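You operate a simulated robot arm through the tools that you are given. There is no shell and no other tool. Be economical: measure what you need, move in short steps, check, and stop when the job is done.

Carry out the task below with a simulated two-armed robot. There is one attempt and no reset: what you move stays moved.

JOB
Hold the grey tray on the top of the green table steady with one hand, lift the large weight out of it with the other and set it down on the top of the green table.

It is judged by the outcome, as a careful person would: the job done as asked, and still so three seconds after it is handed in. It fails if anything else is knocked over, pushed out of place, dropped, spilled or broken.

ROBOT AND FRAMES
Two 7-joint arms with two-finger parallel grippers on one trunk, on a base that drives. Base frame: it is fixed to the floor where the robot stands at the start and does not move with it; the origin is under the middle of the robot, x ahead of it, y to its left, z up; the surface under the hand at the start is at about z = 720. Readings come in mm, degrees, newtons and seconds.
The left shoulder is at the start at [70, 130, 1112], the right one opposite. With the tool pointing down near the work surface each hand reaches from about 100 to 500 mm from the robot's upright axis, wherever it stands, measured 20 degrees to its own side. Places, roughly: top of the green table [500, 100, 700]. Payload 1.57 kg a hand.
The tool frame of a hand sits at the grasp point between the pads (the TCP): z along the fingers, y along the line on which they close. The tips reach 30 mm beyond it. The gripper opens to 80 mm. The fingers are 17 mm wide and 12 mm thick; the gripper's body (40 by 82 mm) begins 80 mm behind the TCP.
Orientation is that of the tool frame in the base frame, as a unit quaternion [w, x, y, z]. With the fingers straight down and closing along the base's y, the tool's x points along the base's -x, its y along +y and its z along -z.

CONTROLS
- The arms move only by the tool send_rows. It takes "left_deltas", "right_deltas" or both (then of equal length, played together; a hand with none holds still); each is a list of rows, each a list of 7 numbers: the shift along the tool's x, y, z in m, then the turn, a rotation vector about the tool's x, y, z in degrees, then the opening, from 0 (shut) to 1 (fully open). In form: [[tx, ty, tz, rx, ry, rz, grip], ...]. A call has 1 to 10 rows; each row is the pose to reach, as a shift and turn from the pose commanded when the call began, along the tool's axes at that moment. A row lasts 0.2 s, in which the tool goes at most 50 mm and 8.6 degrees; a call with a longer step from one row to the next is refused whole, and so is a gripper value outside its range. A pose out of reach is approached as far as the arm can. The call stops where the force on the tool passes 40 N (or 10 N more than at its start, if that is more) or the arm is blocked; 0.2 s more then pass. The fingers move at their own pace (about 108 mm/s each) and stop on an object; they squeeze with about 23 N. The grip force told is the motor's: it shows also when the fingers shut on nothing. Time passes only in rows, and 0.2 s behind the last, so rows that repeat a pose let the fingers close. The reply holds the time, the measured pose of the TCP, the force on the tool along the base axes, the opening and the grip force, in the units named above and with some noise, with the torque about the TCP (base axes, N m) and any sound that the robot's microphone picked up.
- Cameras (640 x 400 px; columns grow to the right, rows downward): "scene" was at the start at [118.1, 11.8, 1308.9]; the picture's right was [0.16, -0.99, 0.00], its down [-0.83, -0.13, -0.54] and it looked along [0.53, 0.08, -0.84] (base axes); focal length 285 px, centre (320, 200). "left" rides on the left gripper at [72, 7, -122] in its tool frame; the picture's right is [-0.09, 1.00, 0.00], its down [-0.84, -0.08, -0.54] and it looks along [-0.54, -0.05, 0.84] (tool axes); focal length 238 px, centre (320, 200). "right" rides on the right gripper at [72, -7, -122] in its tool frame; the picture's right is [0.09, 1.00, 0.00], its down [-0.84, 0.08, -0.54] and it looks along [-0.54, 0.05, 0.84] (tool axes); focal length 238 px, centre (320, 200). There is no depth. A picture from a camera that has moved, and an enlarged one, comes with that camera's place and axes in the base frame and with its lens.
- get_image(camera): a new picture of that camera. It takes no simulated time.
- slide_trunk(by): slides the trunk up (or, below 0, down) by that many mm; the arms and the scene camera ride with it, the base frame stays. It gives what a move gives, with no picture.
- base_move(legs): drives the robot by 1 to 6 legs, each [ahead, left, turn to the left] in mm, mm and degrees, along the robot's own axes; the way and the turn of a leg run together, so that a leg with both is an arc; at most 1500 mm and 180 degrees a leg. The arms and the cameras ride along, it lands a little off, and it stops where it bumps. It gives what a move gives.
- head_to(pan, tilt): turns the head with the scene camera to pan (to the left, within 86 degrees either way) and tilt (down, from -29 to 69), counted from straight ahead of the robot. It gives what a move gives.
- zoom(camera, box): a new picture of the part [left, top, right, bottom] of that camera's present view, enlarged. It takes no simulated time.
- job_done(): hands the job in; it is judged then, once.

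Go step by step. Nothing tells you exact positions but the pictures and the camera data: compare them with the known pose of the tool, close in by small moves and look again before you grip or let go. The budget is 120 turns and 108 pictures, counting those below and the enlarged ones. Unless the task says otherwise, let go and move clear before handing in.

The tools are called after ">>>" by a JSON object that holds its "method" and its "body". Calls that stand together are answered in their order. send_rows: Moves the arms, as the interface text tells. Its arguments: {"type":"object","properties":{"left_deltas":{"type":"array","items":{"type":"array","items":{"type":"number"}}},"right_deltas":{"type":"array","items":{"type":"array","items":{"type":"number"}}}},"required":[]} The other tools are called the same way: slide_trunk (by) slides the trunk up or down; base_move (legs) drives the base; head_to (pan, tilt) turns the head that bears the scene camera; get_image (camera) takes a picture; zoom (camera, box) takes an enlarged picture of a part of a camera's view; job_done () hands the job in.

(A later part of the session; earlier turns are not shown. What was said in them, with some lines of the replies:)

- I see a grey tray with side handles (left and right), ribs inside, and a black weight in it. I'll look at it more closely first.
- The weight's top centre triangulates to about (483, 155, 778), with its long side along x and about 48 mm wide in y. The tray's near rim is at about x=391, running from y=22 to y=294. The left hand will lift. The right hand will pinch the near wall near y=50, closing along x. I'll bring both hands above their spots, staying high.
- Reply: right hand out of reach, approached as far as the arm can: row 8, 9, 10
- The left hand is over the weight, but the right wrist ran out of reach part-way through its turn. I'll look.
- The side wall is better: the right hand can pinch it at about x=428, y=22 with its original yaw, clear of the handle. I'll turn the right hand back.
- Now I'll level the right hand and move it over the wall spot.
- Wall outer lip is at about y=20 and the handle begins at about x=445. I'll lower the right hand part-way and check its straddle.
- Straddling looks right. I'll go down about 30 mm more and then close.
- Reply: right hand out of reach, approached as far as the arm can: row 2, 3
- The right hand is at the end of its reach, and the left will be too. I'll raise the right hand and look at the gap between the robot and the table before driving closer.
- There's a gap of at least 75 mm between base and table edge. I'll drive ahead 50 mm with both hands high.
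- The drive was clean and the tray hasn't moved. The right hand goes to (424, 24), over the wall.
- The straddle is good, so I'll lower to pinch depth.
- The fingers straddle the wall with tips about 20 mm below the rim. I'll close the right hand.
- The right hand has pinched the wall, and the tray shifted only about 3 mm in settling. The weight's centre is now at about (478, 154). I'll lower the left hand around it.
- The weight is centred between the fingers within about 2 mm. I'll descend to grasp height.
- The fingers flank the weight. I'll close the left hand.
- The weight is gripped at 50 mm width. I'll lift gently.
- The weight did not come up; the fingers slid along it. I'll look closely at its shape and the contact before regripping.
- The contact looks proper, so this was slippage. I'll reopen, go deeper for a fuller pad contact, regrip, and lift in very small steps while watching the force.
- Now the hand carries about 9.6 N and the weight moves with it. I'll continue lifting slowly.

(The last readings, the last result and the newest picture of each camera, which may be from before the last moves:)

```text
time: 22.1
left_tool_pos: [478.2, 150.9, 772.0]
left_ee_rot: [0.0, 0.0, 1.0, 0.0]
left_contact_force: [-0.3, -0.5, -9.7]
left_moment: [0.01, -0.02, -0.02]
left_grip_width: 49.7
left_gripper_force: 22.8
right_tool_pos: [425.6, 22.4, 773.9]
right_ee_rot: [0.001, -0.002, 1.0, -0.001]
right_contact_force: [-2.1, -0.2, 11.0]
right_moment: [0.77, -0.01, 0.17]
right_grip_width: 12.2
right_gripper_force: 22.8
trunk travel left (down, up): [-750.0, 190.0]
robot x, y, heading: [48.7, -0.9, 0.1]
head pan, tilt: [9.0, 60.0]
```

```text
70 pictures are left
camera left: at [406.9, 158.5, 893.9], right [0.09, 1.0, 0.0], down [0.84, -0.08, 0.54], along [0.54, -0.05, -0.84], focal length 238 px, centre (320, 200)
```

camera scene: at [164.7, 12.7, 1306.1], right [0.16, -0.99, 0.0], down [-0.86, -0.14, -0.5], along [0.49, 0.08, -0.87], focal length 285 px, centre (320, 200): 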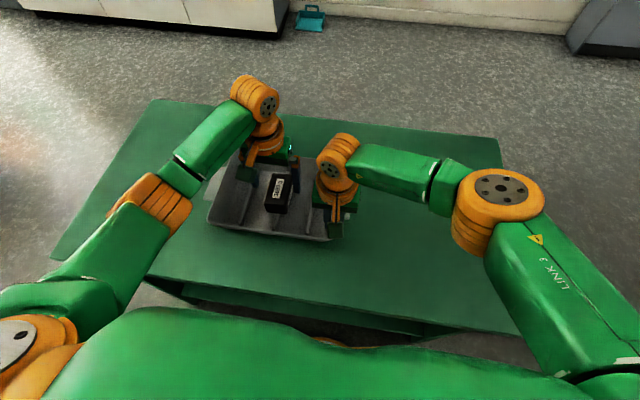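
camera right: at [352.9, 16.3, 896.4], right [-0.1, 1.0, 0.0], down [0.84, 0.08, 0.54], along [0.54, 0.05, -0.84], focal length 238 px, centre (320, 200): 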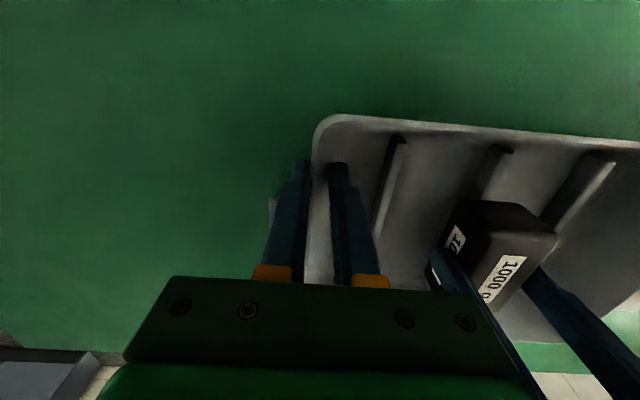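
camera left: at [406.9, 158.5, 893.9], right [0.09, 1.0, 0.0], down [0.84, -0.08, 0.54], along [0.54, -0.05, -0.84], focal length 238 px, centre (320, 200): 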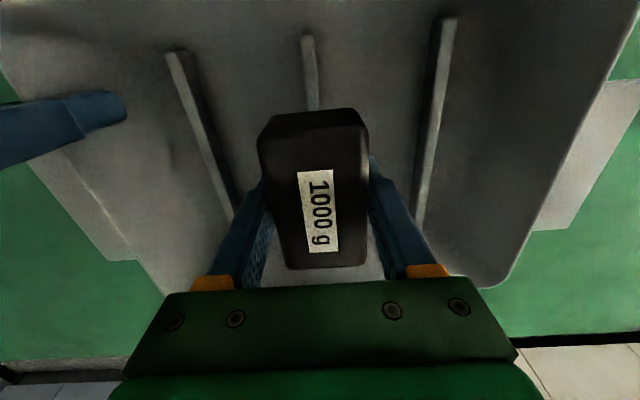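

Firm. I'll keep lifting at a slow pace.

>>> {"method": "send_rows", "body": {"left_deltas": [[0, 0, -0.003, 0, 0, 0, 0.0], [0, 0, -0.007, 0, 0, 0, 0.0], [0, 0, -0.011, 0, 0, 0, 0.0], [0, 0, -0.015, 0, 0, 0, 0.0], [0, 0, -0.019, 0, 0, 0, 0.0], [0, 0, -0.023, 0, 0, 0, 0.0], [0, 0, -0.027, 0, 0, 0, 0.0], [0, 0, -0.031, 0, 0, 0, 0.0], [0, 0, -0.035, 0, 0, 0, 0.0], [0, 0, -0.037, 0, 0, 0, 0.0]]}}

>>> {"method": "send_rows", "body": {"left_deltas": [[0, 0, -0.003, 0, 0, 0, 0.0], [0, 0, -0.007, 0, 0, 0, 0.0], [0, 0, -0.011, 0, 0, 0, 0.0], [0, 0, -0.015, 0, 0, 0, 0.0], [0, 0, -0.019, 0, 0, 0, 0.0], [0, 0, -0.023, 0, 0, 0, 0.0], [0, 0, -0.027, 0, 0, 0, 0.0], [0, 0, -0.031, 0, 0, 0, 0.0], [0, 0, -0.035, 0, 0, 0, 0.0], [0, 0, -0.037, 0, 0, 0, 0.0]]}}

>>> {"method": "get_image", "body": {"camera": "left"}}

>>> {"method": "get_image", "body": {"camera": "scene"}}

```text
time: 24.4
left_tool_pos: [477.0, 152.1, 808.2]
left_ee_rot: [0.0, 0.001, 1.0, 0.0]
left_contact_force: [0.3, 0.6, -10.1]
left_moment: [0.0, 0.0, -0.02]
left_grip_width: 49.9
left_gripper_force: 23.0
right_tool_pos: [423.8, 23.6, 773.0]
right_ee_rot: [0.0, -0.002, 1.0, -0.001]
right_contact_force: [-1.4, 0.0, 11.9]
right_moment: [0.73, 0.01, 0.21]
right_grip_width: 12.4
right_gripper_force: 23.0
trunk travel left (down, up): [-750.0, 190.0]
robot x, y, heading: [49.8, -1.7, 0.0]
head pan, tilt: [9.0, 60.0]
```

```text
time: 26.6
left_tool_pos: [478.3, 152.0, 845.3]
left_ee_rot: [0.0, 0.0, 1.0, 0.0]
left_contact_force: [0.7, 0.5, -9.6]
left_moment: [0.0, 0.02, 0.0]
left_grip_width: 49.9
left_gripper_force: 22.9
right_tool_pos: [424.3, 22.6, 775.0]
right_ee_rot: [0.001, -0.002, 1.0, -0.001]
right_contact_force: [-0.9, -0.5, 12.2]
right_moment: [0.8, 0.01, 0.19]
right_grip_width: 11.9
right_gripper_force: 22.5
trunk travel left (down, up): [-750.0, 190.0]
robot x, y, heading: [50.6, 4.2, -0.3]
head pan, tilt: [9.0, 60.0]
```

```text
69 pictures are left
camera left: at [406.9, 159.1, 967.7], right [0.09, 1.0, 0.0], down [0.84, -0.08, 0.54], along [0.54, -0.05, -0.84], focal length 238 px, centre (320, 200)
```

left: 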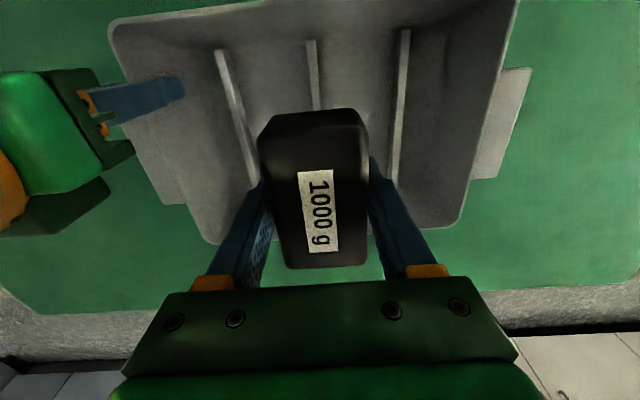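

```text
68 pictures are left
camera scene: at [164.7, 11.4, 1306.1], right [0.16, -0.99, 0.0], down [-0.86, -0.14, -0.5], along [0.49, 0.08, -0.87], focal length 285 px, centre (320, 200)
```

scene: 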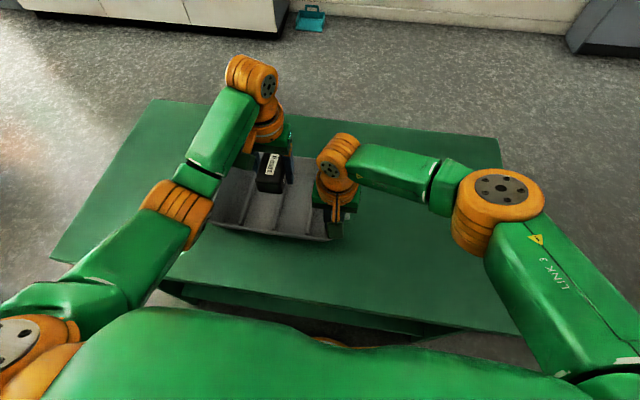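

The weight is clear of the tray. I'll carry it left and toward me to about (350, 370), over bare table.

>>> {"method": "send_rows", "body": {"left_deltas": [[0.002, 0.004, 0, 0, 0, 0, 0], [0.007, 0.012, 0, 0, 0, 0, 0], [0.014, 0.024, 0, 0, 0, 0, 0], [0.021, 0.036, 0, 0, 0, 0, 0], [0.028, 0.048, 0, 0, 0, 0, 0], [0.036, 0.062, 0, 0, 0, 0, 0], [0.044, 0.076, 0, 0, 0, 0, 0], [0.052, 0.089, 0, 0, 0, 0, 0], [0.059, 0.101, 0, 0, 0, 0, 0], [0.064, 0.109, 0, 0, 0, 0, 0]]}}

>>> {"method": "get_image", "body": {"camera": "left"}}

```text
time: 28.8
left_tool_pos: [414.8, 260.6, 845.9]
left_ee_rot: [0.0, 0.0, 1.0, 0.0]
left_contact_force: [-0.4, -0.9, -9.5]
left_moment: [0.04, -0.02, -0.01]
left_grip_width: 50.0
left_gripper_force: 23.1
right_tool_pos: [424.6, 22.3, 772.7]
right_ee_rot: [0.0, -0.001, 1.0, 0.0]
right_contact_force: [-0.7, -2.1, 9.8]
right_moment: [0.7, -0.06, 0.2]
right_grip_width: 12.2
right_gripper_force: 22.8
trunk travel left (down, up): [-750.0, 190.0]
robot x, y, heading: [47.9, -1.5, 0.1]
head pan, tilt: [9.0, 60.0]
```

```text
67 pictures are left
camera left: at [343.2, 268.4, 967.4], right [0.09, 1.0, 0.0], down [0.84, -0.08, 0.54], along [0.54, -0.05, -0.84], focal length 238 px, centre (320, 200)
```

left: 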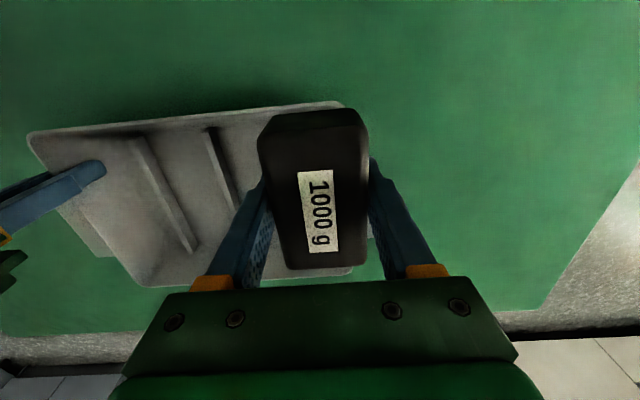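

>>> {"method": "send_rows", "body": {"left_deltas": [[0.002, 0.004, 0, 0, 0, 0, 0], [0.007, 0.012, 0, 0, 0, 0, 0], [0.014, 0.024, 0, 0, 0, 0, 0], [0.021, 0.036, 0, 0, 0, 0, 0], [0.028, 0.048, 0, 0, 0, 0, 0], [0.036, 0.062, 0, 0, 0, 0, 0], [0.044, 0.076, 0, 0, 0, 0, 0], [0.052, 0.089, 0, 0, 0, 0, 0], [0.059, 0.101, 0, 0, 0, 0, 0], [0.064, 0.109, 0, 0, 0, 0, 0]]}}

>>> {"method": "get_image", "body": {"camera": "left"}}

>>> {"method": "get_image", "body": {"camera": "scene"}}

```text
time: 30.9
left_tool_pos: [351.0, 370.5, 846.2]
left_ee_rot: [0.0, 0.0, 1.0, -0.001]
left_contact_force: [-1.3, -0.3, -9.5]
left_moment: [-0.01, 0.02, -0.01]
left_grip_width: 50.0
left_gripper_force: 22.9
right_tool_pos: [424.1, 23.5, 772.6]
right_ee_rot: [0.0, -0.002, 1.0, -0.001]
right_contact_force: [-1.4, -2.3, 8.9]
right_moment: [0.68, -0.06, 0.18]
right_grip_width: 12.0
right_gripper_force: 22.6
trunk travel left (down, up): [-750.0, 190.0]
robot x, y, heading: [44.9, -1.0, 0.2]
head pan, tilt: [9.0, 60.0]
```

```text
66 pictures are left
camera left: at [279.1, 377.7, 967.4], right [0.09, 1.0, 0.0], down [0.84, -0.08, 0.54], along [0.54, -0.05, -0.84], focal length 238 px, centre (320, 200)
```

left: 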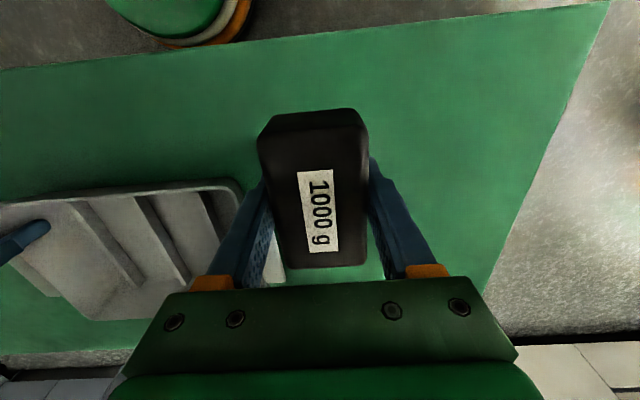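

```text
65 pictures are left
camera scene: at [164.7, 11.9, 1306.0], right [0.16, -0.99, 0.0], down [-0.86, -0.14, -0.5], along [0.49, 0.08, -0.87], focal length 285 px, centre (320, 200)
```

scene: 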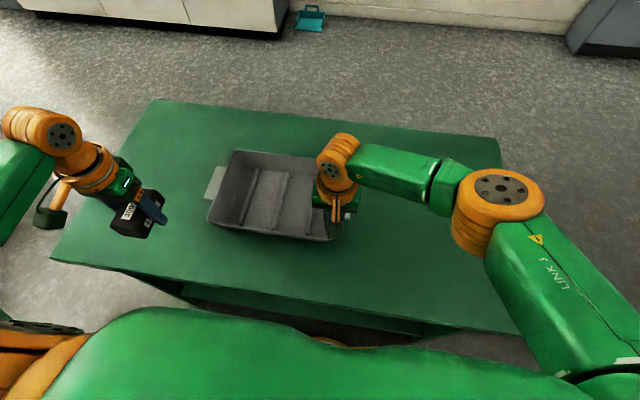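

There is bare table below and a clear gap to the tray and both edges. I'll lower the weight.

>>> {"method": "send_rows", "body": {"left_deltas": [[0, 0, 0.004, 0, 0, 0, 0], [0, 0, 0.011, 0, 0, 0, 0], [0, 0, 0.018, 0, 0, 0, 0], [0, 0, 0.025, 0, 0, 0, 0], [0, 0, 0.032, 0, 0, 0, 0], [0, 0, 0.039, 0, 0, 0, 0], [0, 0, 0.046, 0, 0, 0, 0], [0, 0, 0.053, 0, 0, 0, 0], [0, 0, 0.06, 0, 0, 0, 0], [0, 0, 0.065, 0, 0, 0, 0]]}}

>>> {"method": "send_rows", "body": {"left_deltas": [[0, 0, 0.002, 0, 0, 0, 0], [0, 0, 0.004, 0, 0, 0, 0], [0, 0, 0.006, 0, 0, 0, 0], [0, 0, 0.008, 0, 0, 0, 0], [0, 0, 0.01, 0, 0, 0, 0], [0, 0, 0.012, 0, 0, 0, 0], [0, 0, 0.014, 0, 0, 0, 0], [0, 0, 0.016, 0, 0, 0, 0]]}}

>>> {"method": "zoom", "body": {"camera": "scene", "box": [60, 160, 240, 280]}}

```text
time: 33.1
left_tool_pos: [352.1, 370.8, 780.6]
left_ee_rot: [0.0, 0.0, 1.0, 0.0]
left_contact_force: [-0.1, 0.5, -10.4]
left_moment: [-0.01, -0.02, -0.02]
left_grip_width: 50.1
left_gripper_force: 23.1
right_tool_pos: [422.9, 22.3, 772.1]
right_ee_rot: [0.001, -0.002, 1.0, -0.001]
right_contact_force: [-1.3, -2.6, 6.3]
right_moment: [0.7, -0.02, 0.19]
right_grip_width: 12.3
right_gripper_force: 23.3
trunk travel left (down, up): [-750.0, 190.0]
robot x, y, heading: [47.9, -0.9, 0.0]
head pan, tilt: [9.0, 60.0]
```

```text
time: 35.0
left_tool_pos: [351.4, 370.4, 765.0]
left_ee_rot: [0.0, -0.001, 1.0, 0.0]
left_contact_force: [0.0, 0.5, -8.9]
left_moment: [-0.02, -0.02, -0.05]
left_grip_width: 49.8
left_gripper_force: 22.9
right_tool_pos: [423.8, 23.3, 774.0]
right_ee_rot: [0.001, -0.001, 1.0, -0.001]
right_contact_force: [-0.6, -0.9, 5.7]
right_moment: [0.73, 0.03, 0.19]
right_grip_width: 12.5
right_gripper_force: 23.1
trunk travel left (down, up): [-750.0, 190.0]
robot x, y, heading: [51.1, 2.3, 0.1]
head pan, tilt: [9.0, 60.0]
```

```text
3.33 times, centred on (150, 220) of scene
camera zoom: at [164.8, 12.1, 1306.0], right [0.16, -0.99, 0.0], down [-0.86, -0.14, -0.5], along [0.49, 0.08, -0.87], focal length 951 px, centre (887, 133)
```

zoom: 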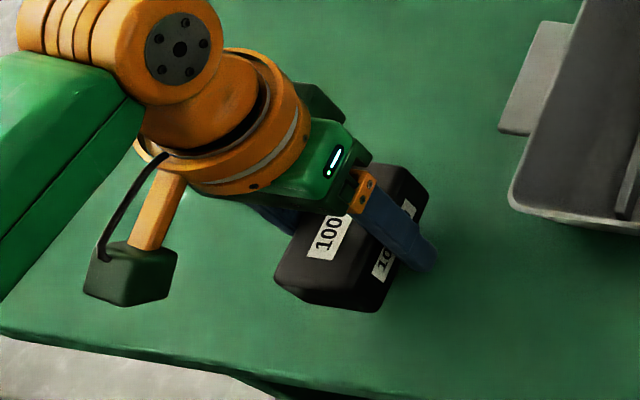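

Still carried (about −9 to −10 N), so I'll keep lowering in 2 mm steps until the load changes.

>>> {"method": "send_rows", "body": {"left_deltas": [[0, 0, 0.002, 0, 0, 0, 0], [0, 0, 0.004, 0, 0, 0, 0], [0, 0, 0.006, 0, 0, 0, 0], [0, 0, 0.008, 0, 0, 0, 0]]}}

>>> {"method": "send_rows", "body": {"left_deltas": [[0, 0, 0.001, 0, 0, 0, 0], [0, 0, 0.002, 0, 0, 0, 0], [0, 0, 0.003, 0, 0, 0, 0]]}}

```text
time: 36.0
left_tool_pos: [349.0, 370.8, 756.5]
left_ee_rot: [0.0, 0.0, 1.0, 0.0]
left_contact_force: [0.5, 0.1, -9.6]
left_moment: [0.03, -0.02, 0.03]
left_grip_width: 49.7
left_gripper_force: 23.0
right_tool_pos: [424.8, 22.4, 773.2]
right_ee_rot: [0.001, -0.002, 1.0, -0.001]
right_contact_force: [-1.1, -1.6, 6.6]
right_moment: [0.7, 0.04, 0.19]
right_grip_width: 12.3
right_gripper_force: 23.3
trunk travel left (down, up): [-750.0, 190.0]
robot x, y, heading: [51.7, -0.3, 0.3]
head pan, tilt: [9.0, 60.0]
```

```text
time: 36.8
left_tool_pos: [350.8, 371.2, 753.3]
left_ee_rot: [0.0, 0.0, 1.0, -0.001]
left_contact_force: [1.0, 0.2, -10.1]
left_moment: [0.02, -0.02, -0.04]
left_grip_width: 49.6
left_gripper_force: 23.2
right_tool_pos: [424.8, 23.7, 773.4]
right_ee_rot: [0.001, -0.001, 1.0, -0.001]
right_contact_force: [-1.5, -2.0, 7.4]
right_moment: [0.74, 0.03, 0.2]
right_grip_width: 12.4
right_gripper_force: 22.9
trunk travel left (down, up): [-750.0, 190.0]
robot x, y, heading: [48.8, 1.1, 0.1]
head pan, tilt: [9.0, 60.0]
```

>>> {"method": "send_rows", "body": {"left_deltas": [[0, 0, 0.001, 0, 0, 0, 0], [0, 0, 0.002, 0, 0, 0, 0], [0, 0, 0.003, 0, 0, 0, 0]]}}

>>> {"method": "get_image", "body": {"camera": "left"}}

```text
time: 37.5
left_tool_pos: [350.6, 370.1, 749.9]
left_ee_rot: [0.001, -0.001, 1.0, -0.001]
left_contact_force: [0.0, 0.4, -9.6]
left_moment: [-0.01, 0.03, 0.02]
left_grip_width: 49.8
left_gripper_force: 23.1
right_tool_pos: [423.6, 22.9, 772.8]
right_ee_rot: [0.001, -0.002, 1.0, 0.0]
right_contact_force: [-0.5, -1.2, 7.0]
right_moment: [0.74, 0.02, 0.17]
right_grip_width: 12.0
right_gripper_force: 23.3
trunk travel left (down, up): [-750.0, 190.0]
robot x, y, heading: [51.3, -2.0, -0.2]
head pan, tilt: [9.0, 60.0]
```

```text
63 pictures are left
camera left: at [279.2, 377.6, 872.7], right [0.09, 1.0, 0.0], down [0.84, -0.08, 0.54], along [0.54, -0.05, -0.84], focal length 238 px, centre (320, 200)
```

left: 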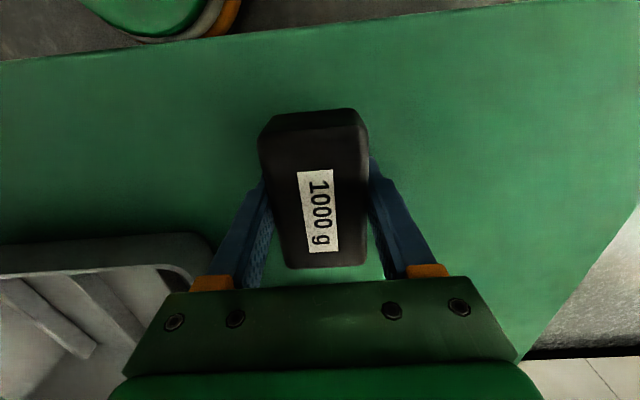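

>>> {"method": "send_rows", "body": {"left_deltas": [[0, 0, 0.001, 0, 0, 0, 0], [0, 0, 0.0025, 0, 0, 0, 0], [0, 0, 0.004, 0, 0, 0, 0]]}}

>>> {"method": "send_rows", "body": {"left_deltas": [[0, 0, 0.001, 0, 0, 0, 0], [0, 0, 0.002, 0, 0, 0, 0], [0, 0, 0.003, 0, 0, 0, 0]]}}

```text
time: 38.4
left_tool_pos: [351.5, 370.1, 751.3]
left_ee_rot: [0.004, 0.0, 1.0, 0.002]
left_contact_force: [4.9, 9.8, 28.0]
left_moment: [-0.81, 0.16, -0.17]
left_grip_width: 50.1
left_gripper_force: 22.8
right_tool_pos: [423.4, 21.4, 776.2]
right_ee_rot: [0.002, -0.002, 1.0, 0.0]
right_contact_force: [0.7, 0.6, 1.7]
right_moment: [0.76, 0.18, -0.18]
right_grip_width: 12.2
right_gripper_force: 22.4
trunk travel left (down, up): [-750.0, 190.0]
robot x, y, heading: [49.8, -3.1, -0.0]
head pan, tilt: [9.0, 60.0]
```

```text
time: 38.7
left_tool_pos: [350.8, 370.5, 750.2]
left_ee_rot: [0.005, -0.001, 1.0, 0.004]
left_contact_force: [-4.2, 1.7, 18.4]
left_moment: [-0.78, 0.34, -0.26]
left_grip_width: 50.0
left_gripper_force: 22.9
right_tool_pos: [421.5, 21.4, 775.1]
right_ee_rot: [0.002, -0.001, 1.0, 0.001]
right_contact_force: [1.1, 0.0, 2.1]
right_moment: [0.73, 0.17, -0.24]
right_grip_width: 11.8
right_gripper_force: 22.6
trunk travel left (down, up): [-750.0, 190.0]
robot x, y, heading: [48.0, 1.4, 0.1]
head pan, tilt: [9.0, 60.0]
stopped in row 1 (left hand): the force on the tool passed its limit at 42 N (the readings are from after the stop); the commanded pose is now the measured one
```

It touched down at TCP z of about 750 (tips around the table top). I'll ease off by 1 mm and look.

>>> {"method": "send_rows", "body": {"left_deltas": [[0, 0, -0.001, 0, 0, 0, 0], [0, 0, -0.001, 0, 0, 0, 0]]}}

>>> {"method": "zoom", "body": {"camera": "scene", "box": [90, 180, 210, 270]}}

>>> {"method": "get_image", "body": {"camera": "left"}}

>>> {"method": "get_image", "body": {"camera": "right"}}

```text
time: 39.3
left_tool_pos: [349.9, 370.1, 750.9]
left_ee_rot: [0.005, -0.002, 1.0, 0.002]
left_contact_force: [-5.2, 1.7, 10.4]
left_moment: [-0.55, 0.31, -0.03]
left_grip_width: 49.9
left_gripper_force: 23.1
right_tool_pos: [423.3, 22.3, 774.7]
right_ee_rot: [0.004, -0.001, 1.0, 0.001]
right_contact_force: [0.5, -1.2, 2.6]
right_moment: [0.7, 0.23, -0.19]
right_grip_width: 12.2
right_gripper_force: 23.0
trunk travel left (down, up): [-750.0, 190.0]
robot x, y, heading: [55.7, 2.7, -0.1]
head pan, tilt: [9.0, 60.0]
```

```text
4.44 times, centred on (150, 225) of scene
camera zoom: at [161.5, 9.0, 1306.3], right [0.16, -0.99, 0.0], down [-0.85, -0.13, -0.5], along [0.5, 0.08, -0.86], focal length 1268 px, centre (1076, 89)
```

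zoom: 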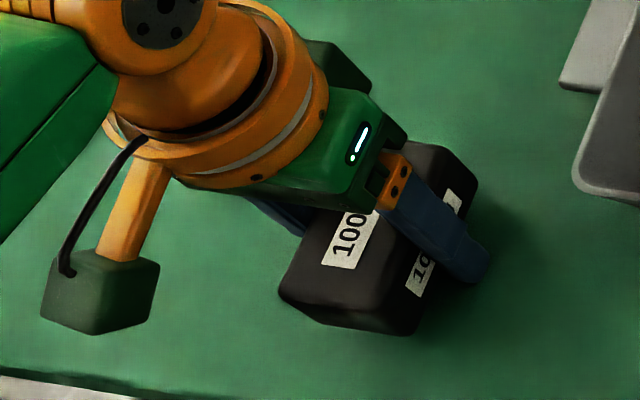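

```text
61 pictures are left
camera left: at [277.8, 376.5, 871.8], right [0.09, 1.0, 0.01], down [0.83, -0.08, 0.55], along [0.55, -0.04, -0.84], focal length 238 px, centre (320, 200)
```

left: 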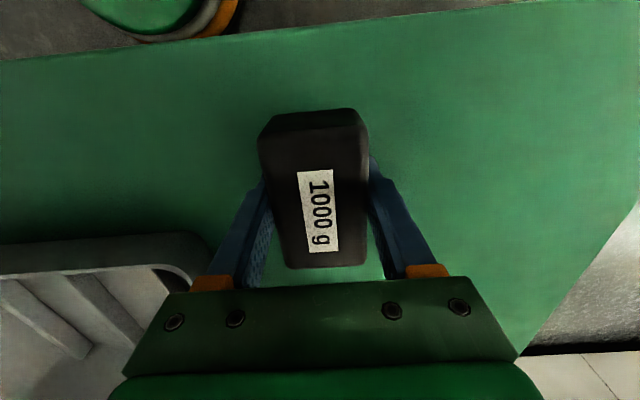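

```text
60 pictures are left
camera right: at [350.9, 14.5, 897.1], right [-0.1, 1.0, 0.0], down [0.83, 0.08, 0.55], along [0.54, 0.05, -0.84], focal length 238 px, centre (320, 200)
```

right: 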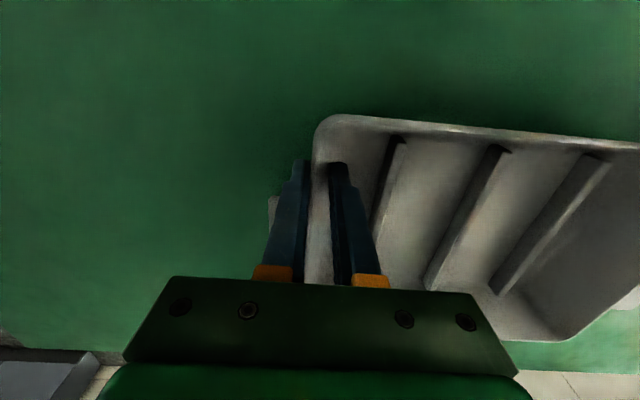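

Touching; I want to know whether the weight or the fingertips are in contact. A closer look.

>>> {"method": "zoom", "body": {"camera": "left", "box": [230, 90, 410, 280]}}

>>> {"method": "zoom", "body": {"camera": "scene", "box": [130, 205, 195, 250]}}

```text
2.11 times, centred on (320, 185) of left
camera zoom: at [277.8, 376.5, 871.8], right [0.09, 1.0, 0.01], down [0.83, -0.08, 0.55], along [0.55, -0.04, -0.84], focal length 502 px, centre (320, 232)
```

zoom: 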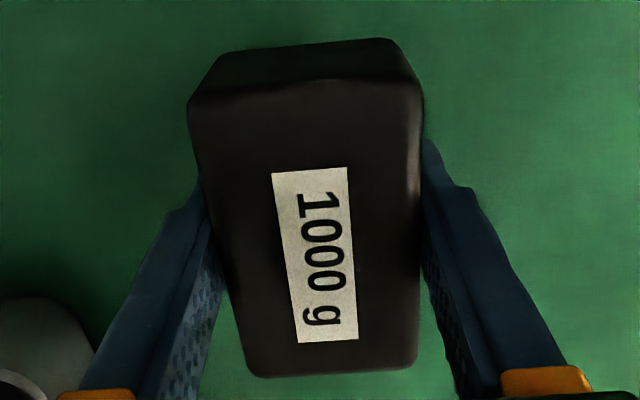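

```text
8.89 times, centred on (162, 228) of scene
camera zoom: at [161.5, 9.0, 1306.3], right [0.16, -0.99, 0.0], down [-0.85, -0.13, -0.5], along [0.5, 0.08, -0.86], focal length 2537 px, centre (1720, -44)
```

zoom: 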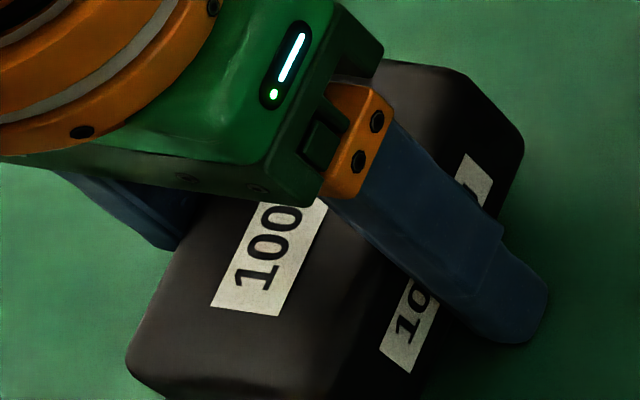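

The fingertips appear to reach the table with the weight's base within a few millimetres. I'll release very gradually.

>>> {"method": "send_rows", "body": {"left_deltas": [[0, 0, -0.0005, 0, 0, 0, 0.5], [0, 0, -0.0005, 0, 0, 0, 0.56], [0, 0, -0.0005, 0, 0, 0, 0.59], [0, 0, -0.0005, 0, 0, 0, 0.61]]}}

>>> {"method": "get_image", "body": {"camera": "left"}}

```text
time: 40.3
left_tool_pos: [349.6, 370.7, 750.5]
left_ee_rot: [0.005, -0.001, 1.0, 0.003]
left_contact_force: [-8.0, -2.1, 2.2]
left_moment: [-0.43, 0.32, -0.22]
left_grip_width: 49.8
left_gripper_force: 22.4
right_tool_pos: [422.6, 21.4, 775.4]
right_ee_rot: [0.001, -0.002, 1.0, 0.0]
right_contact_force: [0.6, -1.2, 3.3]
right_moment: [0.69, 0.07, -0.21]
right_grip_width: 12.1
right_gripper_force: 23.4
trunk travel left (down, up): [-750.0, 190.0]
robot x, y, heading: [48.8, 1.9, 0.2]
head pan, tilt: [9.0, 60.0]
```

```text
57 pictures are left
camera left: at [278.0, 376.7, 871.9], right [0.09, 1.0, 0.01], down [0.83, -0.08, 0.55], along [0.55, -0.05, -0.84], focal length 238 px, centre (320, 200)
```

left: 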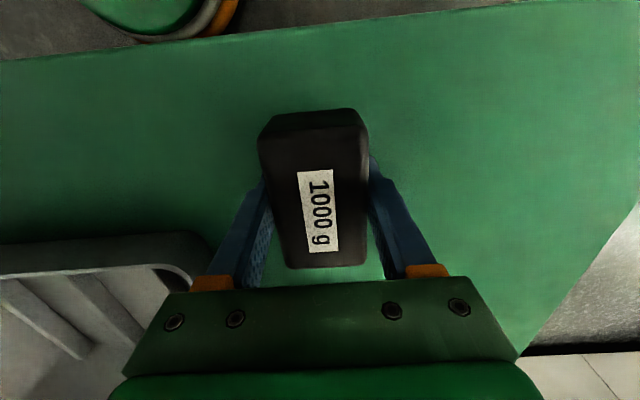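

>>> {"method": "send_rows", "body": {"left_deltas": [[0, 0, 0, 0, 0, 0, 0.62], [0, 0, 0, 0, 0, 0, 0.625], [0, 0, 0, 0, 0, 0, 0.63], [0, 0, 0, 0, 0, 0, 0.64]]}}

>>> {"method": "get_image", "body": {"camera": "left"}}

```text
time: 41.3
left_tool_pos: [352.4, 370.7, 749.7]
left_ee_rot: [0.004, -0.001, 1.0, 0.003]
left_contact_force: [2.8, 1.9, 7.6]
left_moment: [-0.22, -0.01, 0.06]
left_grip_width: 50.8
left_gripper_force: 0.0
right_tool_pos: [422.8, 22.5, 774.2]
right_ee_rot: [0.001, -0.001, 1.0, -0.001]
right_contact_force: [-1.1, -0.3, 2.4]
right_moment: [0.76, -0.06, 0.22]
right_grip_width: 12.3
right_gripper_force: 23.1
trunk travel left (down, up): [-750.0, 190.0]
robot x, y, heading: [49.6, -0.8, 0.1]
head pan, tilt: [9.0, 60.0]
```

```text
56 pictures are left
camera left: at [279.6, 377.4, 871.8], right [0.09, 1.0, 0.01], down [0.83, -0.08, 0.55], along [0.55, -0.04, -0.84], focal length 238 px, centre (320, 200)
```

left: 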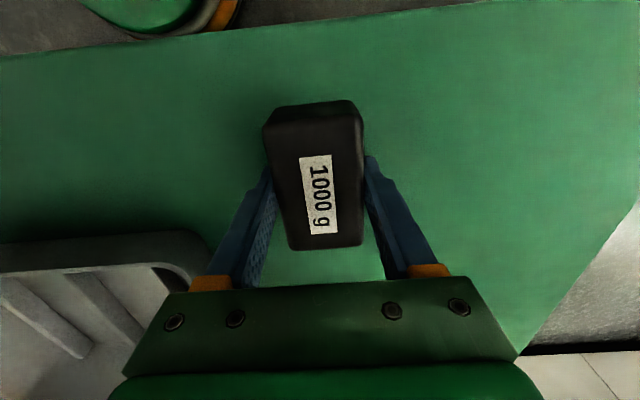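

The weight has settled flat on the table with no sound reported. I'll open fully and rise slowly.

>>> {"method": "send_rows", "body": {"left_deltas": [[0, 0, -0.001, 0, 0, 0, 0.7], [0, 0, -0.001, 0, 0, 0, 0.85], [0, 0, -0.001, 0, 0, 0, 0.9], [0, 0, -0.01, 0, 0, 0, 0.9], [0, 0, -0.025, 0, 0, 0, 0.9], [0, 0, -0.045, 0, 0, 0, 0.9], [0, 0, -0.07, 0, 0, 0, 0.9], [0, 0, -0.1, 0, 0, 0, 0.9], [0, 0, -0.13, 0, 0, 0, 0.9]]}}

>>> {"method": "get_image", "body": {"camera": "left"}}

>>> {"method": "get_image", "body": {"camera": "scene"}}

```text
time: 43.3
left_tool_pos: [351.7, 370.2, 880.0]
left_ee_rot: [0.003, -0.001, 1.0, 0.001]
left_contact_force: [0.7, 0.2, 0.4]
left_moment: [-0.02, -0.01, 0.01]
left_grip_width: 72.1
left_gripper_force: 0.0
right_tool_pos: [424.1, 23.9, 774.5]
right_ee_rot: [0.001, -0.002, 1.0, -0.001]
right_contact_force: [-0.7, 0.7, 2.7]
right_moment: [0.82, -0.02, 0.13]
right_grip_width: 12.0
right_gripper_force: 23.4
trunk travel left (down, up): [-750.0, 190.0]
robot x, y, heading: [52.1, 1.4, 0.1]
head pan, tilt: [9.0, 60.0]
```

```text
55 pictures are left
camera left: at [278.7, 377.0, 1001.7], right [0.09, 1.0, 0.0], down [0.83, -0.08, 0.55], along [0.55, -0.05, -0.84], focal length 238 px, centre (320, 200)
```

left: 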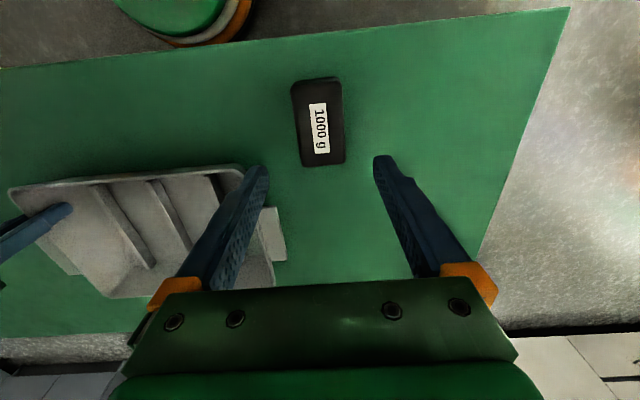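

```text
54 pictures are left
camera scene: at [164.5, 11.3, 1306.1], right [0.16, -0.99, 0.0], down [-0.86, -0.14, -0.5], along [0.49, 0.08, -0.87], focal length 285 px, centre (320, 200)
```

scene: 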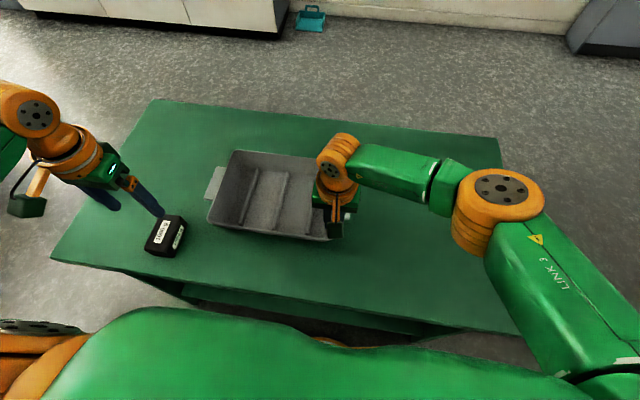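

The weight sits flat on the table and the left hand is clear. Next I'll release the tray gently with the right hand and raise it.

>>> {"method": "send_rows", "body": {"right_deltas": [[0, 0, 0, 0, 0, 0, 0.14], [0, 0, 0, 0, 0, 0, 0.16], [0, 0, 0, 0, 0, 0, 0.2], [0, 0, 0, 0, 0, 0, 0.4], [0, 0, 0, 0, 0, 0, 0.5], [0, 0, 0, 0, 0, 0, 0.5]]}}

>>> {"method": "get_image", "body": {"camera": "right"}}

```text
time: 44.7
left_tool_pos: [352.4, 370.1, 879.6]
left_ee_rot: [0.004, -0.001, 1.0, 0.002]
left_contact_force: [-0.5, -0.5, -0.3]
left_moment: [-0.05, 0.0, 0.0]
left_grip_width: 71.9
left_gripper_force: 0.1
right_tool_pos: [424.4, 22.8, 773.4]
right_ee_rot: [0.0, -0.003, 1.0, 0.0]
right_contact_force: [0.7, -0.3, -0.1]
right_moment: [-0.02, -0.01, 0.01]
right_grip_width: 39.9
right_gripper_force: 0.0
trunk travel left (down, up): [-750.0, 190.0]
robot x, y, heading: [49.3, 0.6, -0.1]
head pan, tilt: [9.0, 60.0]
```

```text
53 pictures are left
camera right: at [353.4, 16.2, 896.2], right [-0.1, 1.0, 0.0], down [0.84, 0.08, 0.54], along [0.54, 0.05, -0.84], focal length 238 px, centre (320, 200)
```

right: 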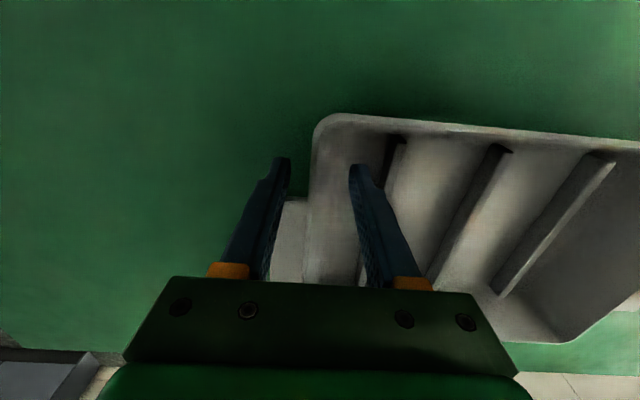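

The right hand is free of the wall, so I'll raise it straight up.

>>> {"method": "send_rows", "body": {"right_deltas": [[0, 0, -0.01, 0, 0, 0, 0.5], [0, 0, -0.025, 0, 0, 0, 0.5], [0, 0, -0.05, 0, 0, 0, 0.5], [0, 0, -0.08, 0, 0, 0, 0.5], [0, 0, -0.11, 0, 0, 0, 0.5], [0.02, -0.03, -0.12, 0, 0, 0, 0.5], [0.05, -0.07, -0.12, 0, 0, 0, 0.5], [0.07, -0.1, -0.12, 0, 0, 0, 0.5]]}}

>>> {"method": "get_image", "body": {"camera": "scene"}}

>>> {"method": "zoom", "body": {"camera": "scene", "box": [120, 130, 360, 280]}}

```text
time: 46.5
left_tool_pos: [351.3, 370.0, 879.7]
left_ee_rot: [0.003, -0.001, 1.0, 0.002]
left_contact_force: [0.4, 0.2, 0.8]
left_moment: [0.02, 0.02, -0.02]
left_grip_width: 72.0
left_gripper_force: 0.1
right_tool_pos: [352.6, -77.1, 894.1]
right_ee_rot: [0.001, -0.001, 1.0, -0.001]
right_contact_force: [-0.5, -0.1, -0.8]
right_moment: [0.03, -0.02, -0.02]
right_grip_width: 40.0
right_gripper_force: 0.0
trunk travel left (down, up): [-750.0, 190.0]
robot x, y, heading: [50.6, 2.8, 0.2]
head pan, tilt: [9.0, 60.0]
```

```text
52 pictures are left
camera scene: at [164.5, 10.4, 1306.1], right [0.16, -0.99, 0.0], down [-0.86, -0.14, -0.5], along [0.49, 0.08, -0.87], focal length 285 px, centre (320, 200)
```

scene: 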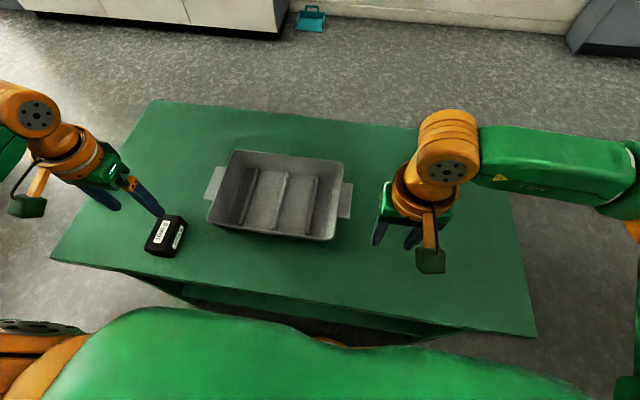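

```text
2.67 times, centred on (240, 205) of scene
camera zoom: at [164.5, 10.4, 1306.1], right [0.16, -0.99, 0.0], down [-0.86, -0.14, -0.5], along [0.49, 0.08, -0.87], focal length 761 px, centre (533, 187)
```

zoom: 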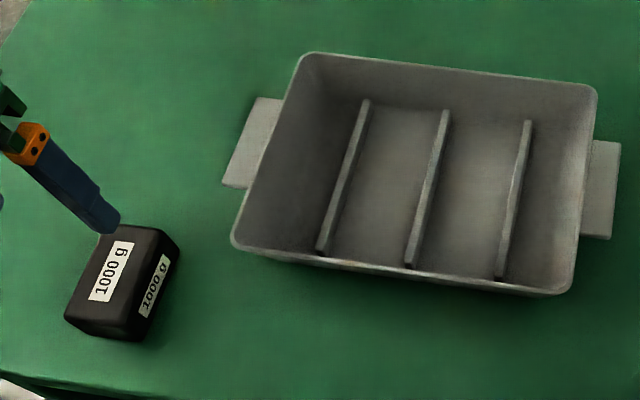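

The tray stands in its place, the weight sits flat on the table top, and both hands are clear, so I'm handing the job in.

>>> {"method": "job_done", "body": {}}

```text
The job is handed in.
```

The 1000 g weight is out of the tray and sitting flat on the green table, to the left of the tray. The right hand held the tray by its side wall during the lift, and the tray moved only about 3 mm.

Two details from the handling:
- **First grip:** it slipped, and the weight stayed in the tray. The second, deeper grip held.
- **Set-down:** the fingertips touched the table before the weight did, so it settled roughly the last 10 mm as I opened the hand. It stayed upright, and the microphone reported no sound.
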